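You operate a simulated robot arm through the tools that you are given. There is no shell and no other tool. Be economical: measure what you need, move in short steps, check, and stop when the job is done.

The job below is to be done with a simulated robot arm. You get a single attempt, and the scene is never put back.

TASK
Swap the data stick in the purple port for the blue one.
Fine: port off before you pull and on again after; the old stick goes in the block.
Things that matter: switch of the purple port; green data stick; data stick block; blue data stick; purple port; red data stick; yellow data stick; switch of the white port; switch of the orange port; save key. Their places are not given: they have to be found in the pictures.

It is judged by the outcome, as a careful person would: the job done as asked, and still so three seconds after it is handed in. It fails if anything else is knocked over, pushed out of place, dropped, spilled or broken.

THE ROBOT
A 7-joint arm with a two-finger parallel gripper, fixed in place. Base frame: the origin is at the foot of the arm, x ahead of it, y to its left, z up. Readings come in m, degrees, newtons and seconds.
With the tool pointing down near the work surface it reaches from about 0.28 to 0.68 m from the base axis. Its first joint turns from -66.0 to 66.0 degrees. Payload 1.57 kg.
Tool frame: the origin (TCP) lies between the finger pads and is the grasp point; the fingertips stand 0.03 m ahead of it; z points along the fingers, y is the line along which they close. The gripper opens to 0.11 m. The fingers are 0.024 m wide and 0.012 m thick; the gripper's body (0.048 by 0.112 m) begins 0.078 m behind the TCP.
Orientation is that of the tool frame in the base frame, as a unit quaternion [x, y, z, w]. With the fingers straight down and closing along the base's y, the tool's x points along the base's -x, its y along +y and its z along -z.

THE INTERFACE
- The arm moves only by the tool arm_command. Its argument "deltas" is a list of rows, each a list of 7 numbers: the shift along the tool's x, y, z in m, then the turn, a rotation vector about the tool's x, y, z in degrees, then the opening in per cent of the stroke, from 0 (shut) to 100 (fully open). In form: [[dx, dy, dz, rx, ry, rz, gripper], ...]. A call has 1 to 10 rows; each row is the pose to reach, as a shift and turn from the pose commanded when the call began, along the tool's axes at that moment. Each row takes 0.2 s and may step no farther than 0.05 m and 8.6 degrees from the row before; otherwise, or with a gripper value out of range, the whole call is refused. A pose out of reach is approached as far as the arm can. The call stops where the force on the tool passes 90 N (or 10 N more than at its start, if that is more) or the arm is blocked; 0.2 s more then pass. Each finger travels about 0.108 m/s and halts on what it meets, pressing with about 34 N; the grip force reading is that of the motor and also rises with nothing between the fingers. The clock runs only during rows and for 0.2 s after the last one: add rows that repeat a pose to give the fingers time. It gives the time, the measured TCP pose, the force on the tool (base axes), the opening and the grip force at its end, in the units of the frame above (readings bear some noise).
- Cameras (640 x 400 px; columns grow to the right, rows downward): "scene" is fixed at [0.163, -0.3851, 1.4198]; the picture's right is [0.81, -0.59, 0.00], its down [-0.24, -0.33, -0.91] and it looks along [0.53, 0.74, -0.41] (base axes); focal length 335 px, centre (320, 200). "wrist" rides on the gripper at [0.07, 0.016, -0.141] in the tool frame; the picture's right is [-0.23, 0.97, 0.00], its down [-0.86, -0.20, -0.48] and it looks along [-0.47, -0.11, 0.88] (tool axes); focal length 222 px, centre (320, 200).
- get_image(camera): a new picture of that camera. The clock stands still meanwhile.
- probe_pixels(camera, pixels): for up to 12 pixels [column, row] of the newest picture of that camera ("zoom" is the newest enlarged one), the place [x, y, z] in the base frame of the surface seen there, good to about 0.002 m. The clock stands still meanwhile.
- zoom(camera, box): a new picture of the part [left, top, right, bottom] of that camera's present view, enlarged. The clock stands still meanwhile.
- hand_in(): hands the job in; it is judged then, once.

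Keep the steps short. Do not move on a guess: measure, check each grasp and each placing, and mend mistakes. In all there are 80 turns and 34 pictures (those below and enlarged ones count). Leave the gripper open and the arm clear of the work at the hand-in unless told otherwise, and finish with a single line.

The tools are called as name(argument=value, ...) on one line, values as JSON. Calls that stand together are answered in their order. arm_command: Moves the arm, as the interface text tells. Its arguments: {"type":"object","properties":{"deltas":{"type":"array","items":{"type":"array","items":{"type":"number"}}}},"required":["deltas"]} The other tools are called the same way: get_image (camera) takes a picture; probe_pixels (camera, pixels) gives the place of the surface under pixels of a picture; zoom (camera, box) takes an enlarged picture of a part of a camera's view; hand_in () hands the job in.

At the start:

```text
clock: 0.0
tool_pos: [0.4266, 0.1781, 1.2249]
tcp_rot: [0.0, 1.0, 0.001, 0.0]
contact_force: [0.7, -0.4, 0.4]
finger_gap: 0.1099
grip_force: 0.1
```

scene: 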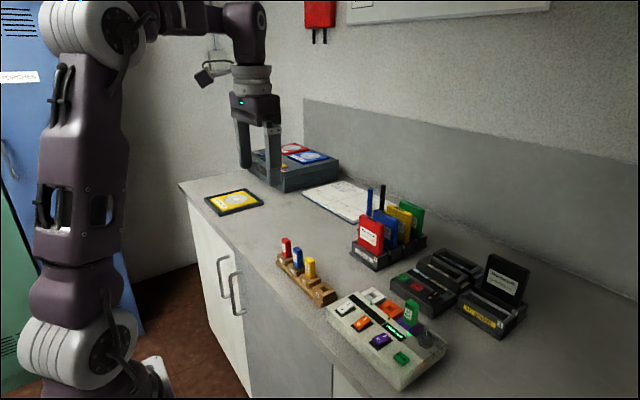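
wrist: 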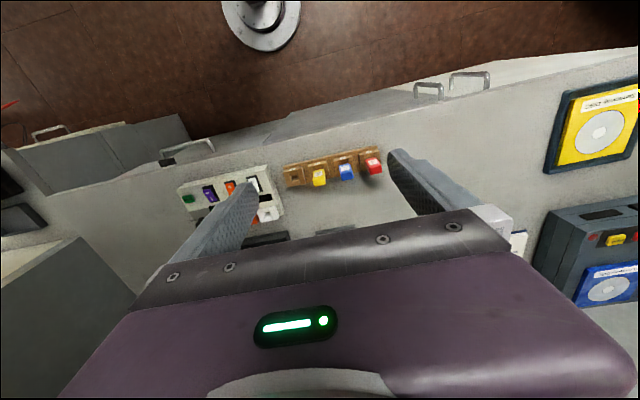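

I see a console at about (385,335) with a green stick in it, and a wooden block at (305,280) holding red, blue and yellow sticks. Next I enlarge both.

zoom(camera="scene", box=[320, 270, 460, 390])

zoom(camera="scene", box=[260, 225, 350, 315])

```text
3.33 times, centred on (390, 330) of scene
```

zoom: 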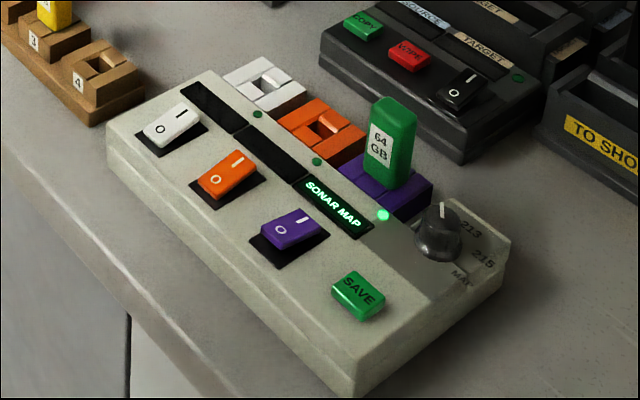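

```text
4.44 times, centred on (305, 270) of scene
```

zoom: 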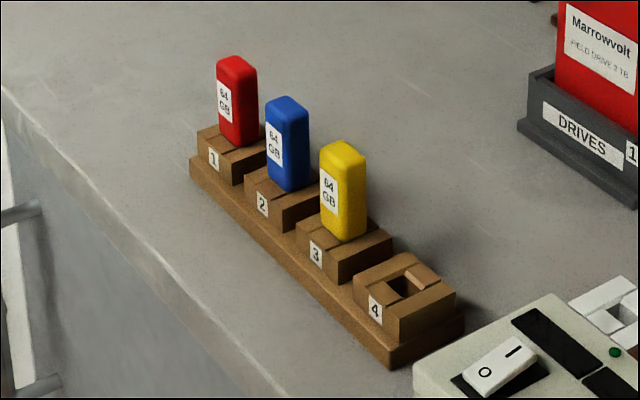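

The purple port holds the green stick and its light is on. Slot 4 of the block is empty. Now I measure points on the block (newest zoom) and the console (scene picture).

probe_pixels(camera="zoom", pixels=[[237, 66], [287, 105], [343, 150], [292, 150], [345, 200], [403, 262], [440, 290], [372, 288], [402, 318], [400, 290], [385, 358], [270, 190]])

probe_pixels(camera="scene", pixels=[[407, 301], [405, 311], [414, 312], [383, 337], [380, 342], [386, 338], [361, 322], [345, 310], [378, 295], [391, 306], [398, 355], [420, 365]])

```text
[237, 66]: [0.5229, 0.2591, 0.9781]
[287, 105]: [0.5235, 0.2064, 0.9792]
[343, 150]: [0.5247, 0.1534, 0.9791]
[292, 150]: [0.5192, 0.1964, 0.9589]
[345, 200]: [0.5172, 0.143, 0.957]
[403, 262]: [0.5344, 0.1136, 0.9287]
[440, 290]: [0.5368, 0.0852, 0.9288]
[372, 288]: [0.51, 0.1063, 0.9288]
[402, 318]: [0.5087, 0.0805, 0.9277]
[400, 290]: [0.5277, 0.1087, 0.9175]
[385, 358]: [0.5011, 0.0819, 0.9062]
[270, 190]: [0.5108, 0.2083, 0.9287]
```

```text
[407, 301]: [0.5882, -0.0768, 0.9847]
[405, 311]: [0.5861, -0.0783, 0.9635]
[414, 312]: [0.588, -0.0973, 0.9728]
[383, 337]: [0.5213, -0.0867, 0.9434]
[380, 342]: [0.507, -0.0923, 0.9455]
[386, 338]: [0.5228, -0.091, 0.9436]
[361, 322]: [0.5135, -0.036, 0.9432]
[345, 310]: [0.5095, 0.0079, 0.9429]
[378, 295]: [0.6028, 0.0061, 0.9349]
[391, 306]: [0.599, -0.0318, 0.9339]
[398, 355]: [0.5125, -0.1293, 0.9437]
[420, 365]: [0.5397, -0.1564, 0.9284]
```

Block slots are about 0.053 m apart along y, with slot 4 near y=0.097. Next I move above the console for a close look from the wrist, staying high.

arm_command(deltas=[[-0.006, -0.036, 0.016, 0, 0, 0, 100], [-0.012, -0.072, 0.032, 0, 0, 0, 100], [-0.018, -0.108, 0.048, 0, 0, 0, 100], [-0.024, -0.144, 0.064, 0, 0, 0, 100], [-0.03, -0.18, 0.08, 0, 0, 0, 100], [-0.036, -0.216, 0.095, 0, 0, 0, 100], [-0.036, -0.216, 0.095, 0, 0, 0, 100]])

get_image(camera="wrist")

```text
clock: 1.6
tool_pos: [0.4619, -0.038, 1.1291]
tcp_rot: [0.0, 1.0, -0.001, 0.0]
contact_force: [-0.5, -0.1, -0.2]
finger_gap: 0.1098
grip_force: 0.0
```

```text
29 pictures are left
```

wrist: 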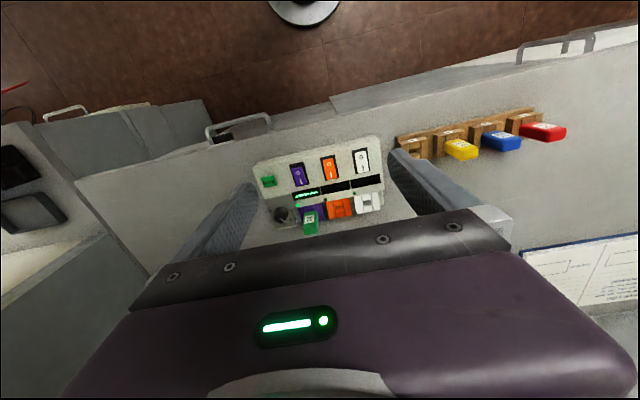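

Everything is in view. I enlarge the console part to measure the switch, stick and port.

zoom(camera="wrist", box=[246, 130, 406, 240])

```text
3.64 times, centred on (326, 185) of wrist
```

zoom: 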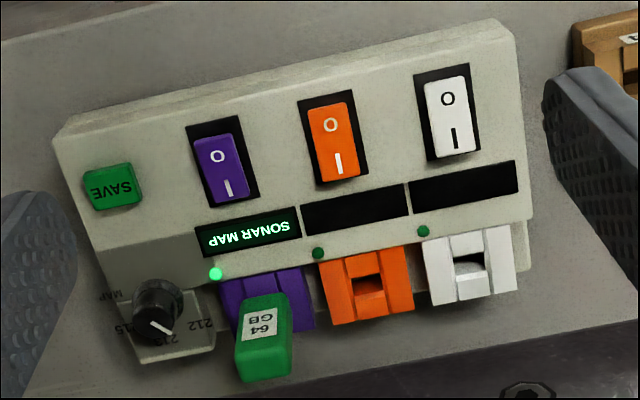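

The rockers' O ends point to the robot, I ends away. I probe the rocker ends, stick and port edges.

probe_pixels(camera="zoom", pixels=[[215, 143], [218, 157], [224, 175], [230, 192], [328, 110], [342, 170], [251, 320], [284, 315], [262, 298], [262, 345], [238, 350], [289, 345]])

probe_pixels(camera="zoom", pixels=[[346, 262], [350, 312], [322, 300], [410, 300], [370, 285], [390, 295], [365, 255], [475, 260], [225, 300], [232, 280], [300, 290], [200, 160]])

```text
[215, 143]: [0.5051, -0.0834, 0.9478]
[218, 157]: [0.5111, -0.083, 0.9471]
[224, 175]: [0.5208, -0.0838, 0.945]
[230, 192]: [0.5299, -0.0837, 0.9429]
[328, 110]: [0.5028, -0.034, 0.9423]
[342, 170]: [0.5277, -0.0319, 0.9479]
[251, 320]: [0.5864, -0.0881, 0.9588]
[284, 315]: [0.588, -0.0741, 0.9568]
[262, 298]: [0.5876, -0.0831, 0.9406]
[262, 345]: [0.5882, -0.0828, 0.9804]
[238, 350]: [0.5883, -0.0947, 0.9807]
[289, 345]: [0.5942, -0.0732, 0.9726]
```

```text
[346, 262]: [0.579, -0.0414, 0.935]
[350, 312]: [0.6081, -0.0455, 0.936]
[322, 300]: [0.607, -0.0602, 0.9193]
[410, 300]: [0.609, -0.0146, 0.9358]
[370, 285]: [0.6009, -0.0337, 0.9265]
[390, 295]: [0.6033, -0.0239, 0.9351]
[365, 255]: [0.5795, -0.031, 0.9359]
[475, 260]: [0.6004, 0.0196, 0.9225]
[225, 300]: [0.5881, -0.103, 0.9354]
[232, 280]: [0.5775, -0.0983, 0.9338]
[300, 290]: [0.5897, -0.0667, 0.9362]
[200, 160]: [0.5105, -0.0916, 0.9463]
```

Purple rocker: O end raised (0.948), I end down (0.943), so it's on; orange is the reverse. I shut the fingers and hover above the O end at (0.500, -0.0835).

arm_command(deltas=[[-0.013, -0.015, 0.03, 0, 0, 0, 60], [-0.026, -0.03, 0.06, 0, 0, 0, 20], [-0.038, -0.0455, 0.09, 0, 0, 0, 0], [-0.038, -0.0455, 0.12, 0, 0, 0, 0], [-0.038, -0.0455, 0.139, 0, 0, 0, 0], [-0.038, -0.0455, 0.139, 0, 0, 0, 0]])

zoom(camera="scene", box=[320, 270, 460, 390])

```text
clock: 3.0
tool_pos: [0.499, -0.0833, 0.9902]
tcp_rot: [0.0, 1.0, -0.001, 0.0]
contact_force: [0.4, 0.4, 0.5]
finger_gap: 0.0001
grip_force: 21.9
```

```text
3.33 times, centred on (390, 330) of scene
```

zoom: 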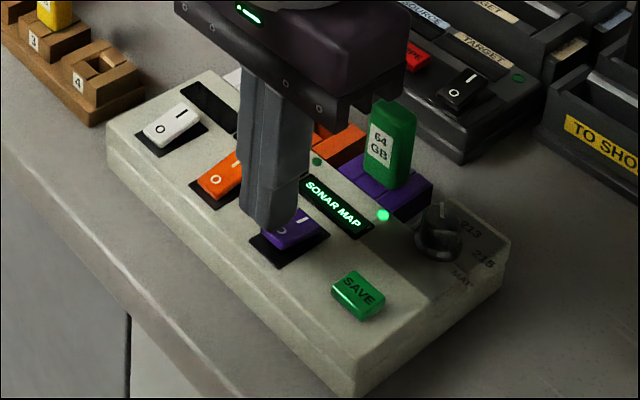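

The fingertips stand over the O end. I press down in small steps to about z=0.972 (tips 0.942).

arm_command(deltas=[[0, 0, 0.008, 0, 0, 0, 0], [0, 0, 0.012, 0, 0, 0, 0], [0, 0, 0.015, 0, 0, 0, 0], [0, 0, 0.0175, 0, 0, 0, 0], [0, 0, 0.0185, 0, 0, 0, 0]])

```text
clock: 4.2
tool_pos: [0.5006, -0.0834, 0.9748]
tcp_rot: [0.0, 1.0, 0.0, 0.001]
contact_force: [-13.6, 4.9, 46.0]
finger_gap: 0.0001
grip_force: 21.0
```

The tool met resistance at 46 N, with the tips near 0.945. I rise and look.

arm_command(deltas=[[0, 0, 0.0, 0, 0, 0, 0], [0, 0, -0.03, 0, 0, 0, 0], [0.03, 0, -0.06, 0, 0, 0, 0], [0.03, 0, -0.08, 0, 0, 0, 0]])

zoom(camera="scene", box=[320, 270, 460, 390])

```text
clock: 5.2
tool_pos: [0.4709, -0.0832, 1.053]
tcp_rot: [0.0, 1.0, 0.0, 0.0]
contact_force: [-0.3, 0.4, 0.2]
finger_gap: 0.0001
grip_force: 21.7
```

```text
3.33 times, centred on (390, 330) of scene
```

zoom: 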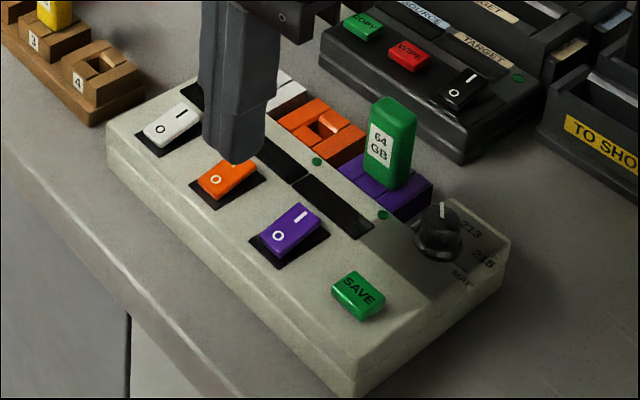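

Light and display are dark: the port is off. Before grasping green I measure the knob, the neighbouring device and the stick.

probe_pixels(camera="zoom", pixels=[[441, 205], [365, 18], [405, 50], [460, 90], [340, 45], [455, 155], [378, 100], [390, 98], [408, 115], [412, 170], [372, 170], [392, 185]])

```text
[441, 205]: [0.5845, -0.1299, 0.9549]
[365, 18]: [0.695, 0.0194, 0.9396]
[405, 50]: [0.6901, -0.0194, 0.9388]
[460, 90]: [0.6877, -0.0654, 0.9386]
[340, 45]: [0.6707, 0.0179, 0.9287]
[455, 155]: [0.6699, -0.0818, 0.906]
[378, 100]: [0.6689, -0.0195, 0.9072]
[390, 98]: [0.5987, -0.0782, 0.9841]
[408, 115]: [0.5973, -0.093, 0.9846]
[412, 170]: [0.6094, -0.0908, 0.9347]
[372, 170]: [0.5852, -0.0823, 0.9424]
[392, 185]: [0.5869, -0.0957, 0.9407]
```

Green stick spans x 0.586–0.600, y -0.095 to -0.073, top 0.985. I open to 35 mm and go above it at z=1.05.

arm_command(deltas=[[-0.03, 0, 0, 0, 0, 0, 32], [-0.06, 0, 0, 0, 0, 0, 32], [-0.09, -0.001, 0, 0, 0, 0, 32], [-0.1225, -0.001, 0, 0, 0, 0, 32], [-0.1225, -0.001, 0, 0, 0, 0, 32]])

zoom(camera="wrist", box=[220, 60, 420, 220])

zoom(camera="scene", box=[330, 240, 470, 360])

```text
clock: 6.4
tool_pos: [0.5945, -0.0846, 1.0521]
tcp_rot: [0.0, 1.0, -0.001, -0.001]
contact_force: [0.3, -0.6, -0.5]
finger_gap: 0.0352
grip_force: 0.1
```

```text
2.50 times, centred on (320, 140) of wrist
```

zoom: 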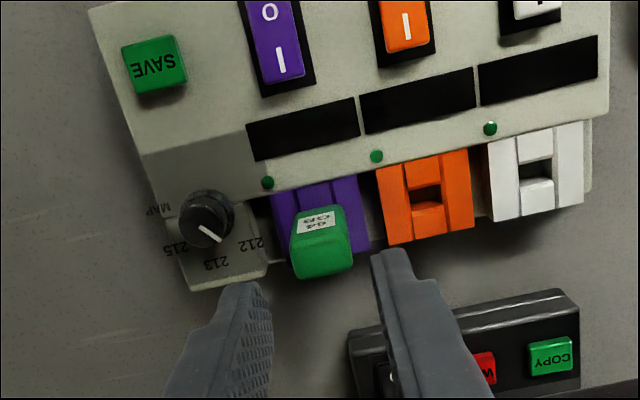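

```text
3.33 times, centred on (400, 300) of scene
```

zoom: 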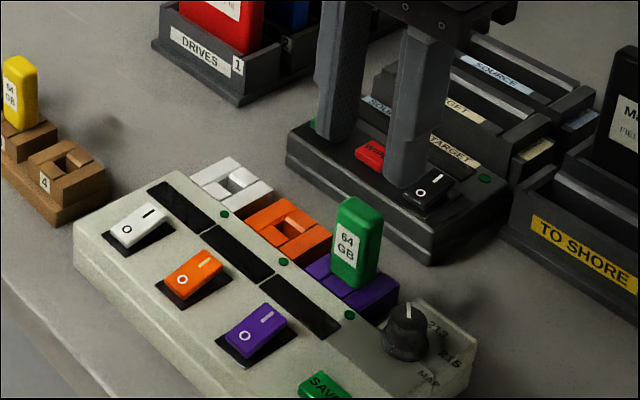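

Fingers straddle the stick in y. I descend to z=0.977 with tips 0.947, then close.

arm_command(deltas=[[0.001, 0, 0.03, 0, 0, 0, 32], [0.001, 0, 0.055, 0, 0, 0, 32], [0.001, 0, 0.075, 0, 0, 0, 32], [0.001, 0, 0.075, 0, 0, 0, 32]])

zoom(camera="wrist", box=[220, 60, 420, 220])

```text
clock: 7.4
tool_pos: [0.5926, -0.0843, 0.9776]
tcp_rot: [0.0, 1.0, -0.001, 0.0]
contact_force: [0.0, 0.3, 0.5]
finger_gap: 0.0354
grip_force: 0.1
```

```text
2.50 times, centred on (320, 140) of wrist
```

zoom: 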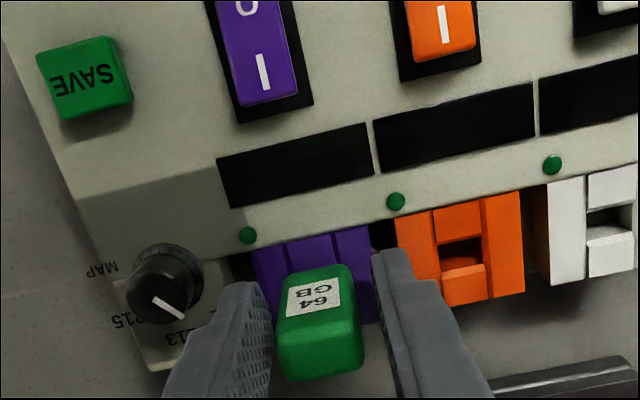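

The stick sits between the pads. I close on it, staying at this pose.

arm_command(deltas=[[0, 0, 0, 0, 0, 0, 20], [0, 0, 0, 0, 0, 0, 10], [0, 0, 0, 0, 0, 0, 10]])

```text
clock: 8.2
tool_pos: [0.5929, -0.0848, 0.9776]
tcp_rot: [0.0, 1.0, 0.001, 0.0]
contact_force: [0.3, -0.1, 0.5]
finger_gap: 0.0228
grip_force: 33.8
```

Gap 22.8 mm, grip 34 N, no side force: held. I pull straight up.

arm_command(deltas=[[0, 0, -0.008, 0, 0, 0, 5], [0, 0, -0.02, 0, 0, 0, 5], [0, 0, -0.04, 0, 0, 0, 5], [0, 0, -0.07, 0, 0, 0, 5], [0, 0, -0.09, 0, 0, 0, 5]])

zoom(camera="scene", box=[260, 220, 440, 370])

```text
clock: 9.4
tool_pos: [0.5923, -0.0851, 1.0679]
tcp_rot: [0.0, 1.0, -0.001, 0.001]
contact_force: [0.6, 0.2, -0.3]
finger_gap: 0.0229
grip_force: 34.3
```

```text
2.67 times, centred on (350, 295) of scene
```

zoom: 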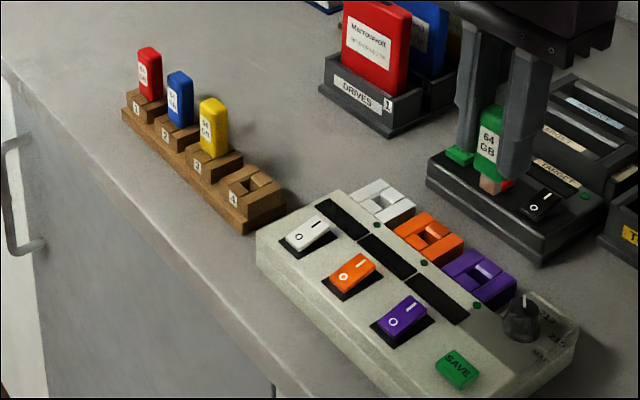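

Green is out, plug downward, ports untouched. I measure the exposed purple port and slot 4 edges in this picture.

probe_pixels(camera="zoom", pixels=[[463, 255], [500, 268], [459, 274], [490, 300], [480, 268], [490, 280], [256, 170], [282, 194], [230, 190], [246, 215], [250, 187], [263, 185]])

arm_command(deltas=[[0.034, 0, 0, 0, 0, 0, 5], [0.068, 0.02, 0, 0, 0, 0, 5], [0.068, 0.06, 0, 0, 0, 0, 5], [0.068, 0.1, 0, 0, 0, 0, 5], [0.068, 0.14, 0, 0, 0, 0, 5], [0.068, 0.183, 0, 0, 0, 0, 5], [0.068, 0.183, 0, 0, 0, 0, 5]])

zoom(camera="wrist", box=[240, 80, 400, 200])

```text
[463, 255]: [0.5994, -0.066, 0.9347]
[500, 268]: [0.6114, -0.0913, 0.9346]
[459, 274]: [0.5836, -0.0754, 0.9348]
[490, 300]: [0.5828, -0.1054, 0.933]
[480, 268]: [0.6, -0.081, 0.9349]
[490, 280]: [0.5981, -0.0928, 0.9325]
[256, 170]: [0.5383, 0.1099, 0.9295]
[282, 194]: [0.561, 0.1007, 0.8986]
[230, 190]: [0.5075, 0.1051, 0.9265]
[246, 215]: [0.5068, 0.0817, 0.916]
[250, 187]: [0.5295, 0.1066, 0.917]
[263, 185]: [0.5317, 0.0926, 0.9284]
```

```text
clock: 11.0
tool_pos: [0.5238, 0.0992, 1.0689]
tcp_rot: [0.0, 1.0, 0.0, 0.0]
contact_force: [0.4, 0.8, 0.6]
finger_gap: 0.0229
grip_force: 34.1
```

```text
3.33 times, centred on (320, 140) of wrist
```

zoom: 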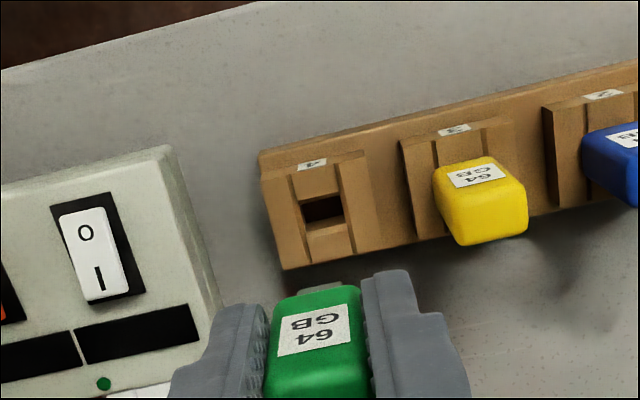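

I measure the hole rims of slot 4, and slot 3 and yellow for reference.

probe_pixels(camera="zoom", pixels=[[297, 215], [345, 203], [318, 194], [326, 234], [264, 185], [372, 235], [365, 155], [283, 262], [438, 200], [524, 190], [470, 188], [480, 240]])

probe_pixels(camera="zoom", pixels=[[305, 210], [336, 198], [292, 200], [342, 215], [314, 180], [332, 250], [338, 255], [403, 150], [513, 120], [290, 170], [345, 160], [280, 240]])

```text
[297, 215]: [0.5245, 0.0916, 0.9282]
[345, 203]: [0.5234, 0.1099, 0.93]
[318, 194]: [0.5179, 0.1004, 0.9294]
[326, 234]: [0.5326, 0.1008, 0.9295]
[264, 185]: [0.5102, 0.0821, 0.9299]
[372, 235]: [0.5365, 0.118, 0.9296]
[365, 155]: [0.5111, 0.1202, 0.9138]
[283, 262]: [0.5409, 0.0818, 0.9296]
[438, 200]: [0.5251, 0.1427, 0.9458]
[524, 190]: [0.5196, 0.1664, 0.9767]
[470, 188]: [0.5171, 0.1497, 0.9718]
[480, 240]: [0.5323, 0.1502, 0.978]
```

```text
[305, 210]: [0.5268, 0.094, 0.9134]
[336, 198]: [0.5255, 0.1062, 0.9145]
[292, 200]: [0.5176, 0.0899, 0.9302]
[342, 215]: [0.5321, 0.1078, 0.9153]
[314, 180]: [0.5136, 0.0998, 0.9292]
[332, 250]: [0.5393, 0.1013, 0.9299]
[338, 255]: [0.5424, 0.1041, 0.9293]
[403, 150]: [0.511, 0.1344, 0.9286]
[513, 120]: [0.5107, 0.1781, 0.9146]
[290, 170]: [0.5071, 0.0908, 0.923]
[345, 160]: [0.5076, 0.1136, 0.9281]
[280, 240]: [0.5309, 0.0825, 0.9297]
```

Slot 4 hole centre is (0.525, 0.1005), rim z 0.9295; seated TCP height should be about 0.972. I align and lower to z=0.995, just above the rim.

arm_command(deltas=[[-0.001, 0.0014, 0.02, 0, 0, 0, 5], [-0.001, 0.0014, 0.045, 0, 0, 0, 5], [-0.001, 0.0014, 0.065, 0, 0, 0, 5], [-0.001, 0.0014, 0.073, 0, 0, 0, 5], [-0.001, 0.0014, 0.073, 0, 0, 0, 5]])

zoom(camera="scene", box=[285, 230, 365, 310])

zoom(camera="wrist", box=[240, 80, 400, 200])

```text
clock: 12.2
tool_pos: [0.5254, 0.099, 0.9938]
tcp_rot: [0.0, 1.0, 0.0, 0.0]
contact_force: [-0.3, 0.4, -0.2]
finger_gap: 0.0231
grip_force: 34.3
```

```text
5.00 times, centred on (325, 270) of scene
```

zoom: 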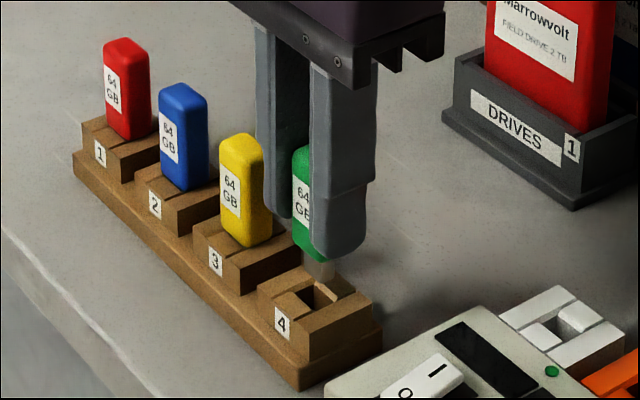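

```text
3.33 times, centred on (320, 140) of wrist
```

zoom: 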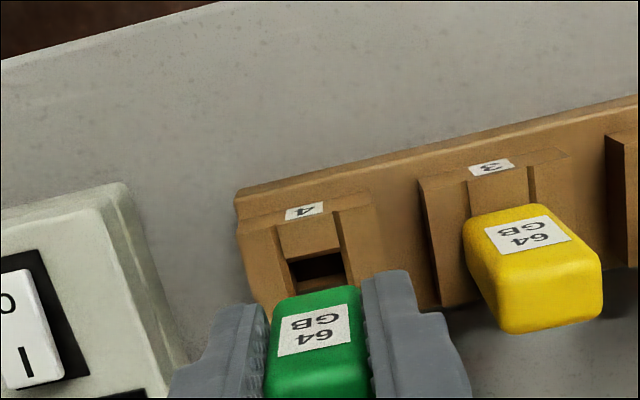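

The plug hangs over the hole, well lined up. I nudge y by +0.6 mm and lower gently to about z=0.984, checking force.

arm_command(deltas=[[0, 0.0006, 0.002, 0, 0, 0, 5], [0, 0.0006, 0.005, 0, 0, 0, 5], [0, 0.0006, 0.008, 0, 0, 0, 5], [0, 0.0006, 0.011, 0, 0, 0, 5]])

zoom(camera="scene", box=[285, 230, 365, 310])

```text
clock: 13.2
tool_pos: [0.5249, 0.1011, 0.9836]
tcp_rot: [0.0, 1.0, 0.0, 0.001]
contact_force: [-6.8, -0.2, 16.2]
finger_gap: 0.0228
grip_force: 34.0
```

```text
5.00 times, centred on (325, 270) of scene
```

zoom: 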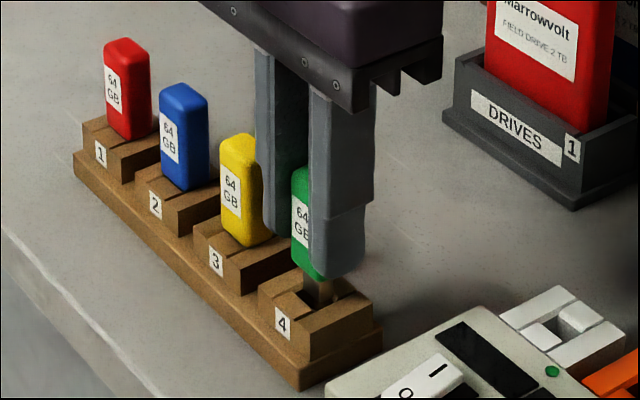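

Contact at 16 N with a -x push: the plug touches the far (+x) rim. I raise 3 mm, shift 1.5 mm toward -x and retry.

arm_command(deltas=[[0, 0, -0.003, 0, 0, 0, 5], [0.0015, 0, -0.003, 0, 0, 0, 5], [0.0015, 0, 0, 0, 0, 0, 5], [0.0015, 0, 0.002, 0, 0, 0, 5], [0.0015, 0, 0.004, 0, 0, 0, 5]])

```text
clock: 14.4
tool_pos: [0.5234, 0.1005, 0.9803]
tcp_rot: [0.0, 1.0, 0.001, 0.0]
contact_force: [-0.8, -0.4, -0.7]
finger_gap: 0.0229
grip_force: 33.7
```

No force now, so the plug is entering. I lower on to the seating height near 0.972.

arm_command(deltas=[[0, 0, 0.003, 0, 0, 0, 5], [0, 0, 0.005, 0, 0, 0, 5], [0, 0, 0.007, 0, 0, 0, 5], [0, 0, 0.0085, 0, 0, 0, 5]])

zoom(camera="scene", box=[285, 230, 365, 310])

```text
clock: 15.4
tool_pos: [0.5244, 0.1006, 0.972]
tcp_rot: [0.0, 1.0, 0.001, 0.0]
contact_force: [-3.2, -1.0, 4.4]
finger_gap: 0.0231
grip_force: 33.8
```

```text
5.00 times, centred on (325, 270) of scene
```

zoom: 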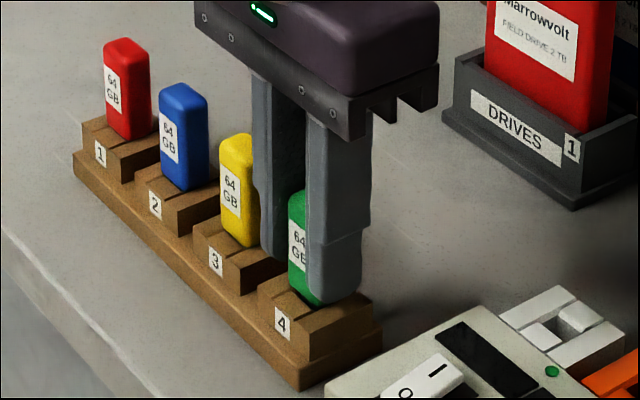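

It looks seated, with a light 4 N contact. I press 1.5 mm more to be sure.

arm_command(deltas=[[0, 0, 0.001, 0, 0, 0, 5], [0, 0, 0.0015, 0, 0, 0, 5], [0, 0, 0.0015, 0, 0, 0, 5]])

```text
clock: 16.2
tool_pos: [0.5243, 0.1011, 0.9692]
tcp_rot: [-0.001, 1.0, 0.0, 0.001]
contact_force: [-4.1, -1.6, 28.0]
finger_gap: 0.0233
grip_force: 34.1
```

Firm at 28 N: bottomed. I ease off, open to 35 mm and rise.

arm_command(deltas=[[0, 0, -0.0012, 0, 0, 0, 5], [0, 0, -0.0012, 0, 0, 0, 32], [0, 0, -0.0012, 0, 0, 0, 32], [0, 0, -0.02, 0, 0, 0, 32], [0, 0, -0.05, 0, 0, 0, 32], [0, 0, -0.085, 0, 0, 0, 32]])

zoom(camera="scene", box=[285, 230, 365, 310])

```text
clock: 17.6
tool_pos: [0.5228, 0.1004, 1.0538]
tcp_rot: [0.0, 1.0, 0.0, 0.0]
contact_force: [0.0, -0.1, -0.5]
finger_gap: 0.0352
grip_force: 0.0
```

```text
5.00 times, centred on (325, 270) of scene
```

zoom: 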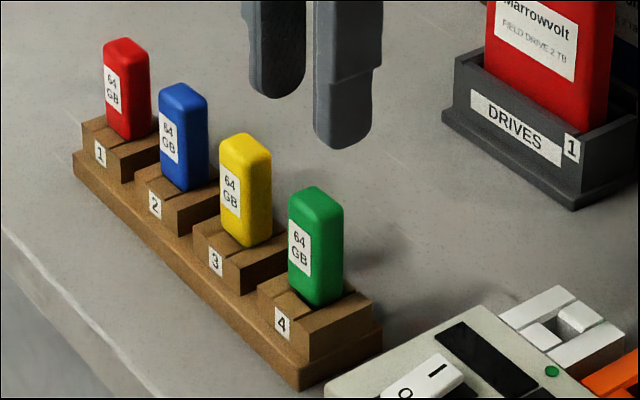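

Green stands upright in slot 4 like the others. I probe matching spots on green, yellow and blue to locate blue and compare heights.

probe_pixels(camera="zoom", pixels=[[183, 94], [246, 144], [316, 197], [170, 135], [205, 140], [262, 190], [336, 250], [300, 245], [232, 190], [195, 88], [330, 192], [200, 178]])

```text
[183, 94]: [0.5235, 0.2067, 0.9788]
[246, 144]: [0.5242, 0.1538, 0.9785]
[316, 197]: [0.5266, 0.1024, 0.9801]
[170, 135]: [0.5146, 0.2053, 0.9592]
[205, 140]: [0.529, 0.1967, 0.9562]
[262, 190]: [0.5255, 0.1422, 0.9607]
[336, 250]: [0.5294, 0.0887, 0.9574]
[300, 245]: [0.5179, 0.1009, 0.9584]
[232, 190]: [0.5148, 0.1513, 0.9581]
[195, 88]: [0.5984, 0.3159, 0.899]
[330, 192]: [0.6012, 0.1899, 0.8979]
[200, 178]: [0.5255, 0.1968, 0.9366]
```

Blue centre is about (0.522, 0.207), top 0.979. I move over it and check from the wrist.

arm_command(deltas=[[0.0015, 0.036, 0, 0, 0, 0, 32], [0.0015, 0.072, 0, 0, 0, 0, 32], [0.0015, 0.1064, 0, 0, 0, 0, 32], [0.0015, 0.1064, 0.03, 0, 0, 0, 32], [0.0015, 0.1064, 0.03, 0, 0, 0, 32]])

zoom(camera="wrist", box=[240, 80, 400, 200])

```text
clock: 18.8
tool_pos: [0.5228, 0.2083, 1.0247]
tcp_rot: [0.0, 1.0, 0.0, 0.0]
contact_force: [0.7, 0.1, -0.4]
finger_gap: 0.0353
grip_force: 0.0
```

```text
3.33 times, centred on (320, 140) of wrist
```

zoom: 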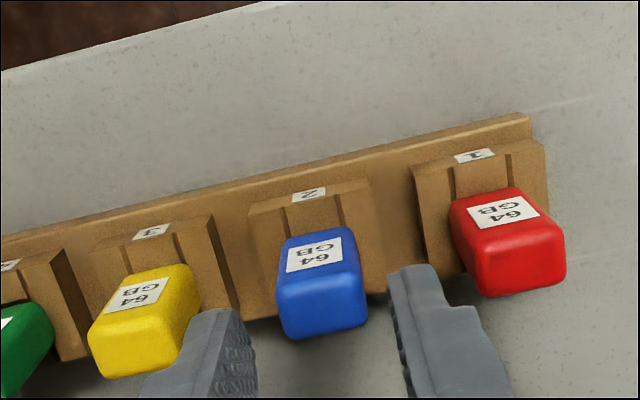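

I check the blue stick's sides against the fingers.

probe_pixels(camera="zoom", pixels=[[281, 300], [364, 285], [358, 250], [283, 262], [322, 290], [325, 325], [256, 340], [398, 330], [313, 245]])

```text
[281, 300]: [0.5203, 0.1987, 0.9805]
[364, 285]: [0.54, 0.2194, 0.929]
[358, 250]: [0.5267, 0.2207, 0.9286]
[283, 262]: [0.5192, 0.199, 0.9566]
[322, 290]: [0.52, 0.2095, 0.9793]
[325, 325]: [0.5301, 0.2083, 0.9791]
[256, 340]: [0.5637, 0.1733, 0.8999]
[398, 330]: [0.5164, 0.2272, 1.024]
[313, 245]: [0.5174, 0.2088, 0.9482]
```

Blue centre is about y=0.208. I shift 0.7 mm, descend to 0.971 and close.

arm_command(deltas=[[0, 0.0007, 0.02, 0, 0, 0, 32], [0, 0.0007, 0.04, 0, 0, 0, 32], [0, 0.0007, 0.0535, 0, 0, 0, 32], [0, 0.0007, 0.0535, 0, 0, 0, 32], [0, 0.0007, 0.0535, 0, 0, 0, 22], [0, 0.0007, 0.0535, 0, 0, 0, 10], [0, 0.0007, 0.0535, 0, 0, 0, 10]])

```text
clock: 20.4
tool_pos: [0.5229, 0.208, 0.9717]
tcp_rot: [0.0, 1.0, 0.0, 0.0]
contact_force: [0.2, -0.2, 0.8]
finger_gap: 0.0228
grip_force: 34.0
```

Blue is held (22.8 mm, no side force). I lift straight up to about 1.065 and look.

arm_command(deltas=[[0, 0, -0.008, 0, 0, 0, 5], [0, 0, -0.02, 0, 0, 0, 5], [0, 0, -0.045, 0, 0, 0, 5], [0, 0, -0.075, 0, 0, 0, 5], [0, 0, -0.095, 0, 0, 0, 5]])

zoom(camera="scene", box=[260, 210, 440, 360])

```text
clock: 21.6
tool_pos: [0.5226, 0.2083, 1.0662]
tcp_rot: [0.0, 1.0, 0.0, 0.0]
contact_force: [0.0, 0.1, -0.1]
finger_gap: 0.0228
grip_force: 34.0
```

```text
2.67 times, centred on (350, 285) of scene
```

zoom: 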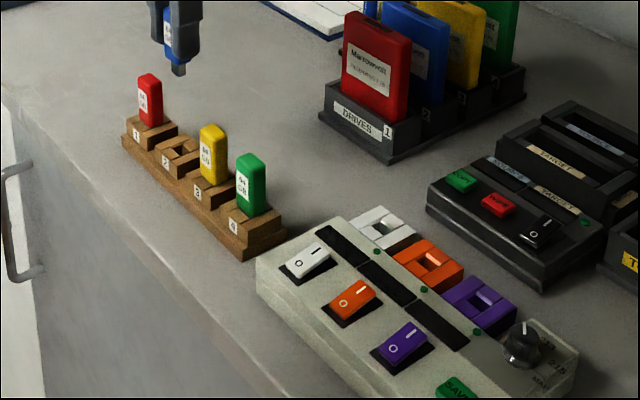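

Blue is out cleanly. I carry it to above the purple port at (0.5915, -0.0845), moving in y first at x=0.522.

arm_command(deltas=[[0, -0.04, 0, 0, 0, 0, 5], [0, -0.08, 0, 0, 0, 0, 5], [0, -0.12, 0, 0, 0, 0, 5], [0, -0.16, 0, 0, 0, 0, 5], [0, -0.2, 0, 0, 0, 0, 5], [-0.02, -0.24, 0, 0, 0, 0, 5], [-0.045, -0.275, 0, 0, 0, 0, 5], [-0.0694, -0.2922, 0, 0, 0, 0, 5], [-0.0694, -0.2922, 0.03, 0, 0, 0, 5], [-0.0694, -0.2922, 0.058, 0, 0, 0, 5]])

zoom(camera="scene", box=[360, 265, 450, 345])

zoom(camera="wrist", box=[240, 80, 400, 200])

```text
clock: 23.8
tool_pos: [0.5928, -0.0832, 1.0071]
tcp_rot: [0.001, 1.0, 0.0, 0.0]
contact_force: [1.4, -0.2, -0.2]
finger_gap: 0.0229
grip_force: 34.0
```

```text
5.00 times, centred on (405, 305) of scene
```

zoom: 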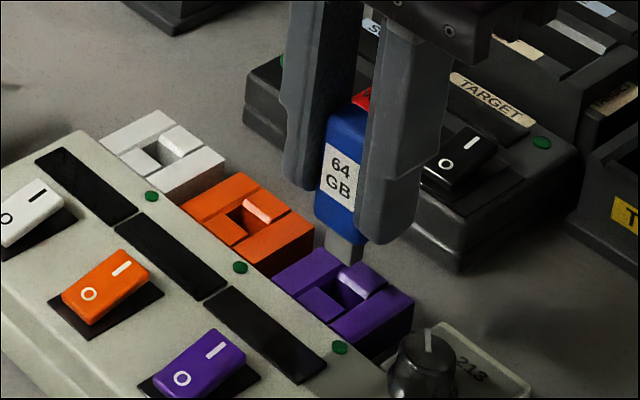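

```text
3.33 times, centred on (320, 140) of wrist
```

zoom: 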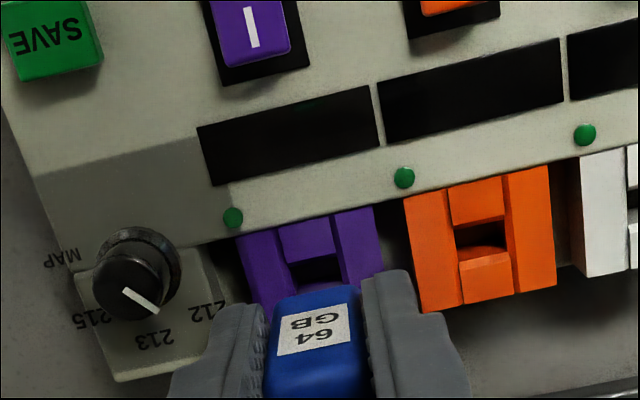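

Plug is above the hole. I lower gently to about z=0.987, where it should meet the opening.

arm_command(deltas=[[0, 0, 0.01, 0, 0, 0, 5], [0, 0, 0.015, 0, 0, 0, 5], [0, 0, 0.018, 0, 0, 0, 5], [0, 0, 0.021, 0, 0, 0, 5]])

```text
clock: 24.8
tool_pos: [0.5917, -0.0835, 0.9876]
tcp_rot: [0.0, 1.0, -0.001, 0.001]
contact_force: [-0.1, -2.8, 0.1]
finger_gap: 0.0232
grip_force: 33.7
```

Only a slight -y push (2.8 N): I ease y by -0.8 mm and go down a few mm more.

arm_command(deltas=[[0, -0.0008, 0, 0, 0, 0, 5], [0, -0.0008, 0.002, 0, 0, 0, 5], [0, -0.0008, 0.004, 0, 0, 0, 5], [0, -0.0008, 0.006, 0, 0, 0, 5]])

```text
clock: 25.8
tool_pos: [0.5913, -0.0852, 0.9795]
tcp_rot: [0.0, 1.0, 0.0, 0.0]
contact_force: [0.7, -0.4, -1.2]
finger_gap: 0.023
grip_force: 33.4
```

It slides in freely. I lower to the seat (green sat at 0.9776) in fine steps until firm.

arm_command(deltas=[[0, 0, 0.002, 0, 0, 0, 5], [0, 0, 0.0035, 0, 0, 0, 5], [0, 0, 0.0045, 0, 0, 0, 5], [0, 0, 0.0045, 0, 0, 0, 5]])

```text
clock: 26.8
tool_pos: [0.5925, -0.0853, 0.9773]
tcp_rot: [0.0, 1.0, 0.0, 0.0]
contact_force: [-1.6, 1.0, 5.6]
finger_gap: 0.0232
grip_force: 34.2
```

Touching bottom with 5.6 N. I press 1.5 mm more to seat it.

arm_command(deltas=[[0, 0, 0.001, 0, 0, 0, 5], [0, 0, 0.0015, 0, 0, 0, 5], [0, 0, 0.0015, 0, 0, 0, 5]])

```text
clock: 27.6
tool_pos: [0.5924, -0.0851, 0.977]
tcp_rot: [0.0, 1.0, 0.0, 0.001]
contact_force: [-1.6, 2.3, 26.9]
finger_gap: 0.0228
grip_force: 33.9
```

Firm at 27 N. I ease off, open to 35 mm, rise straight and look.

arm_command(deltas=[[0, 0, -0.0015, 0, 0, 0, 5], [0, 0, -0.0015, 0, 0, 0, 32], [0, 0, -0.0015, 0, 0, 0, 32], [0, 0, -0.02, 0, 0, 0, 32], [0, 0, -0.05, 0, 0, 0, 32], [0, 0, -0.08, 0, 0, 0, 32]])

zoom(camera="scene", box=[340, 265, 450, 365])

```text
clock: 29.0
tool_pos: [0.5925, -0.0842, 1.0552]
tcp_rot: [0.0, 1.0, 0.0, 0.0]
contact_force: [0.4, -0.9, -0.3]
finger_gap: 0.035
grip_force: 0.0
```

```text
4.00 times, centred on (395, 315) of scene
```

zoom: 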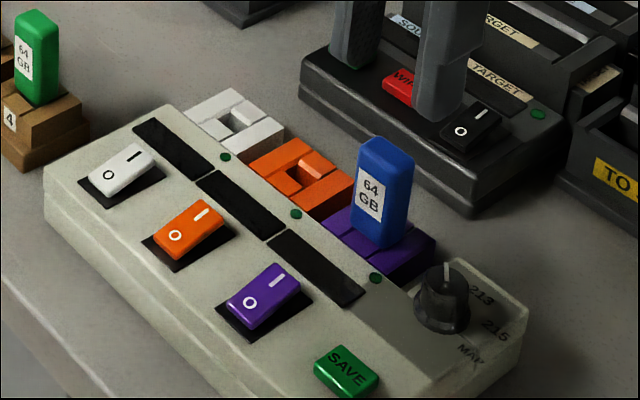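

Blue is seated upright. Next I shut the fingers and go above the purple rocker's I end at (0.536, -0.0835), then down to z=0.99.

arm_command(deltas=[[0.028, 0.001, 0, 0, 0, 0, 32], [0.0555, 0.0018, 0, 0, 0, 0, 10], [0.0555, 0.0018, 0, 0, 0, 0, 0], [0.0555, 0.0018, 0.03, 0, 0, 0, 0], [0.0555, 0.0018, 0.06, 0, 0, 0, 0], [0.0555, 0.0018, 0.065, 0, 0, 0, 0]])

zoom(camera="scene", box=[340, 265, 450, 365])

```text
clock: 30.4
tool_pos: [0.5353, -0.084, 0.9893]
tcp_rot: [0.0, 1.0, 0.0, -0.001]
contact_force: [-0.4, 0.5, 0.1]
finger_gap: 0.0
grip_force: 20.8
```

```text
4.00 times, centred on (395, 315) of scene
```

zoom: 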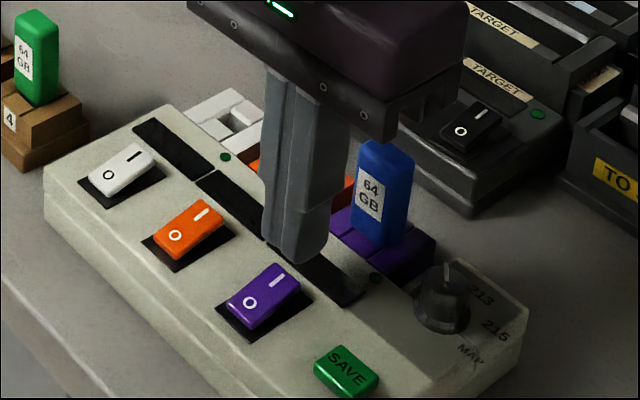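

Tips hover over the I end, clear of the blue stick. I press down in small steps, as before.

arm_command(deltas=[[0, 0, 0.008, 0, 0, 0, 0], [0, 0, 0.012, 0, 0, 0, 0], [0, 0, 0.015, 0, 0, 0, 0], [0, 0, 0.017, 0, 0, 0, 0], [0, 0, 0.018, 0, 0, 0, 0]])

```text
clock: 31.6
tool_pos: [0.5345, -0.0831, 0.9749]
tcp_rot: [0.001, 1.0, 0.0, 0.002]
contact_force: [-9.3, 3.4, 50.5]
finger_gap: 0.0
grip_force: 21.6
```

50 N of resistance, as at the first press. I rise, back away toward the robot, open, and look.

arm_command(deltas=[[0, 0, -0.03, 0, 0, 0, 0], [0, 0, -0.07, 0, 0, 0, 0], [0.03, 0, -0.11, 0, 0, 0, 20], [0.07, 0, -0.15, 0, 0, 0, 60], [0.1, 0, -0.19, 0, 0, 0, 100], [0.1, 0, -0.2, 0, 0, 0, 100], [0.1, 0, -0.2, 0, 0, 0, 100]])

zoom(camera="scene", box=[260, 220, 460, 380])

```text
refused: row 4 steps farther than a row can; nothing moved
```

```text
2.50 times, centred on (360, 300) of scene
```

zoom: 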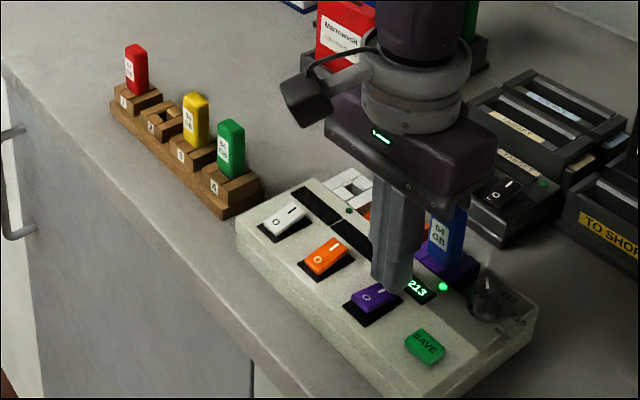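

One row was too long so nothing moved; the purple light is already on again. I back off in shorter steps.

arm_command(deltas=[[0, 0, -0.03, 0, 0, 0, 0], [0, 0, -0.07, 0, 0, 0, 0], [0.025, 0, -0.1, 0, 0, 0, 20], [0.05, 0, -0.13, 0, 0, 0, 60], [0.075, 0, -0.16, 0, 0, 0, 100], [0.1, 0, -0.19, 0, 0, 0, 100], [0.1, 0, -0.2, 0, 0, 0, 100]])

zoom(camera="scene", box=[260, 220, 460, 380])

```text
clock: 33.2
tool_pos: [0.4353, -0.0834, 1.1711]
tcp_rot: [0.0, 1.0, 0.001, 0.0]
contact_force: [0.8, 0.1, 0.4]
finger_gap: 0.11
grip_force: 0.1
```

```text
2.50 times, centred on (360, 300) of scene
```

zoom: 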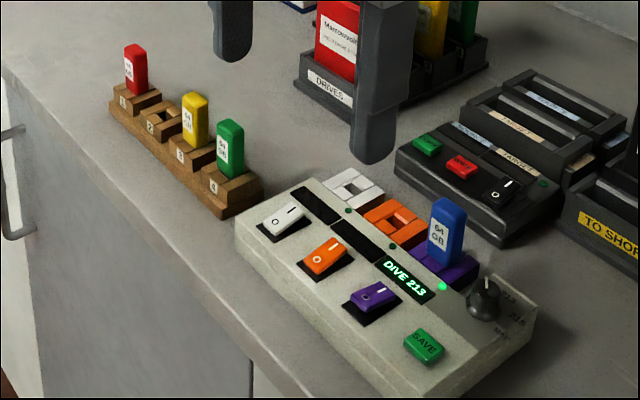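

The purple port is on and reads "DIVE 213" with blue seated. Green is in slot 4, the other sticks and switches are unchanged, and the arm is clear with the gripper open. I hand in.

hand_in()

```text
The job is handed in.
```

The blue data stick is in the purple port, which I switched off before the pull and back on after, and the old green stick is in slot 4 of the block.
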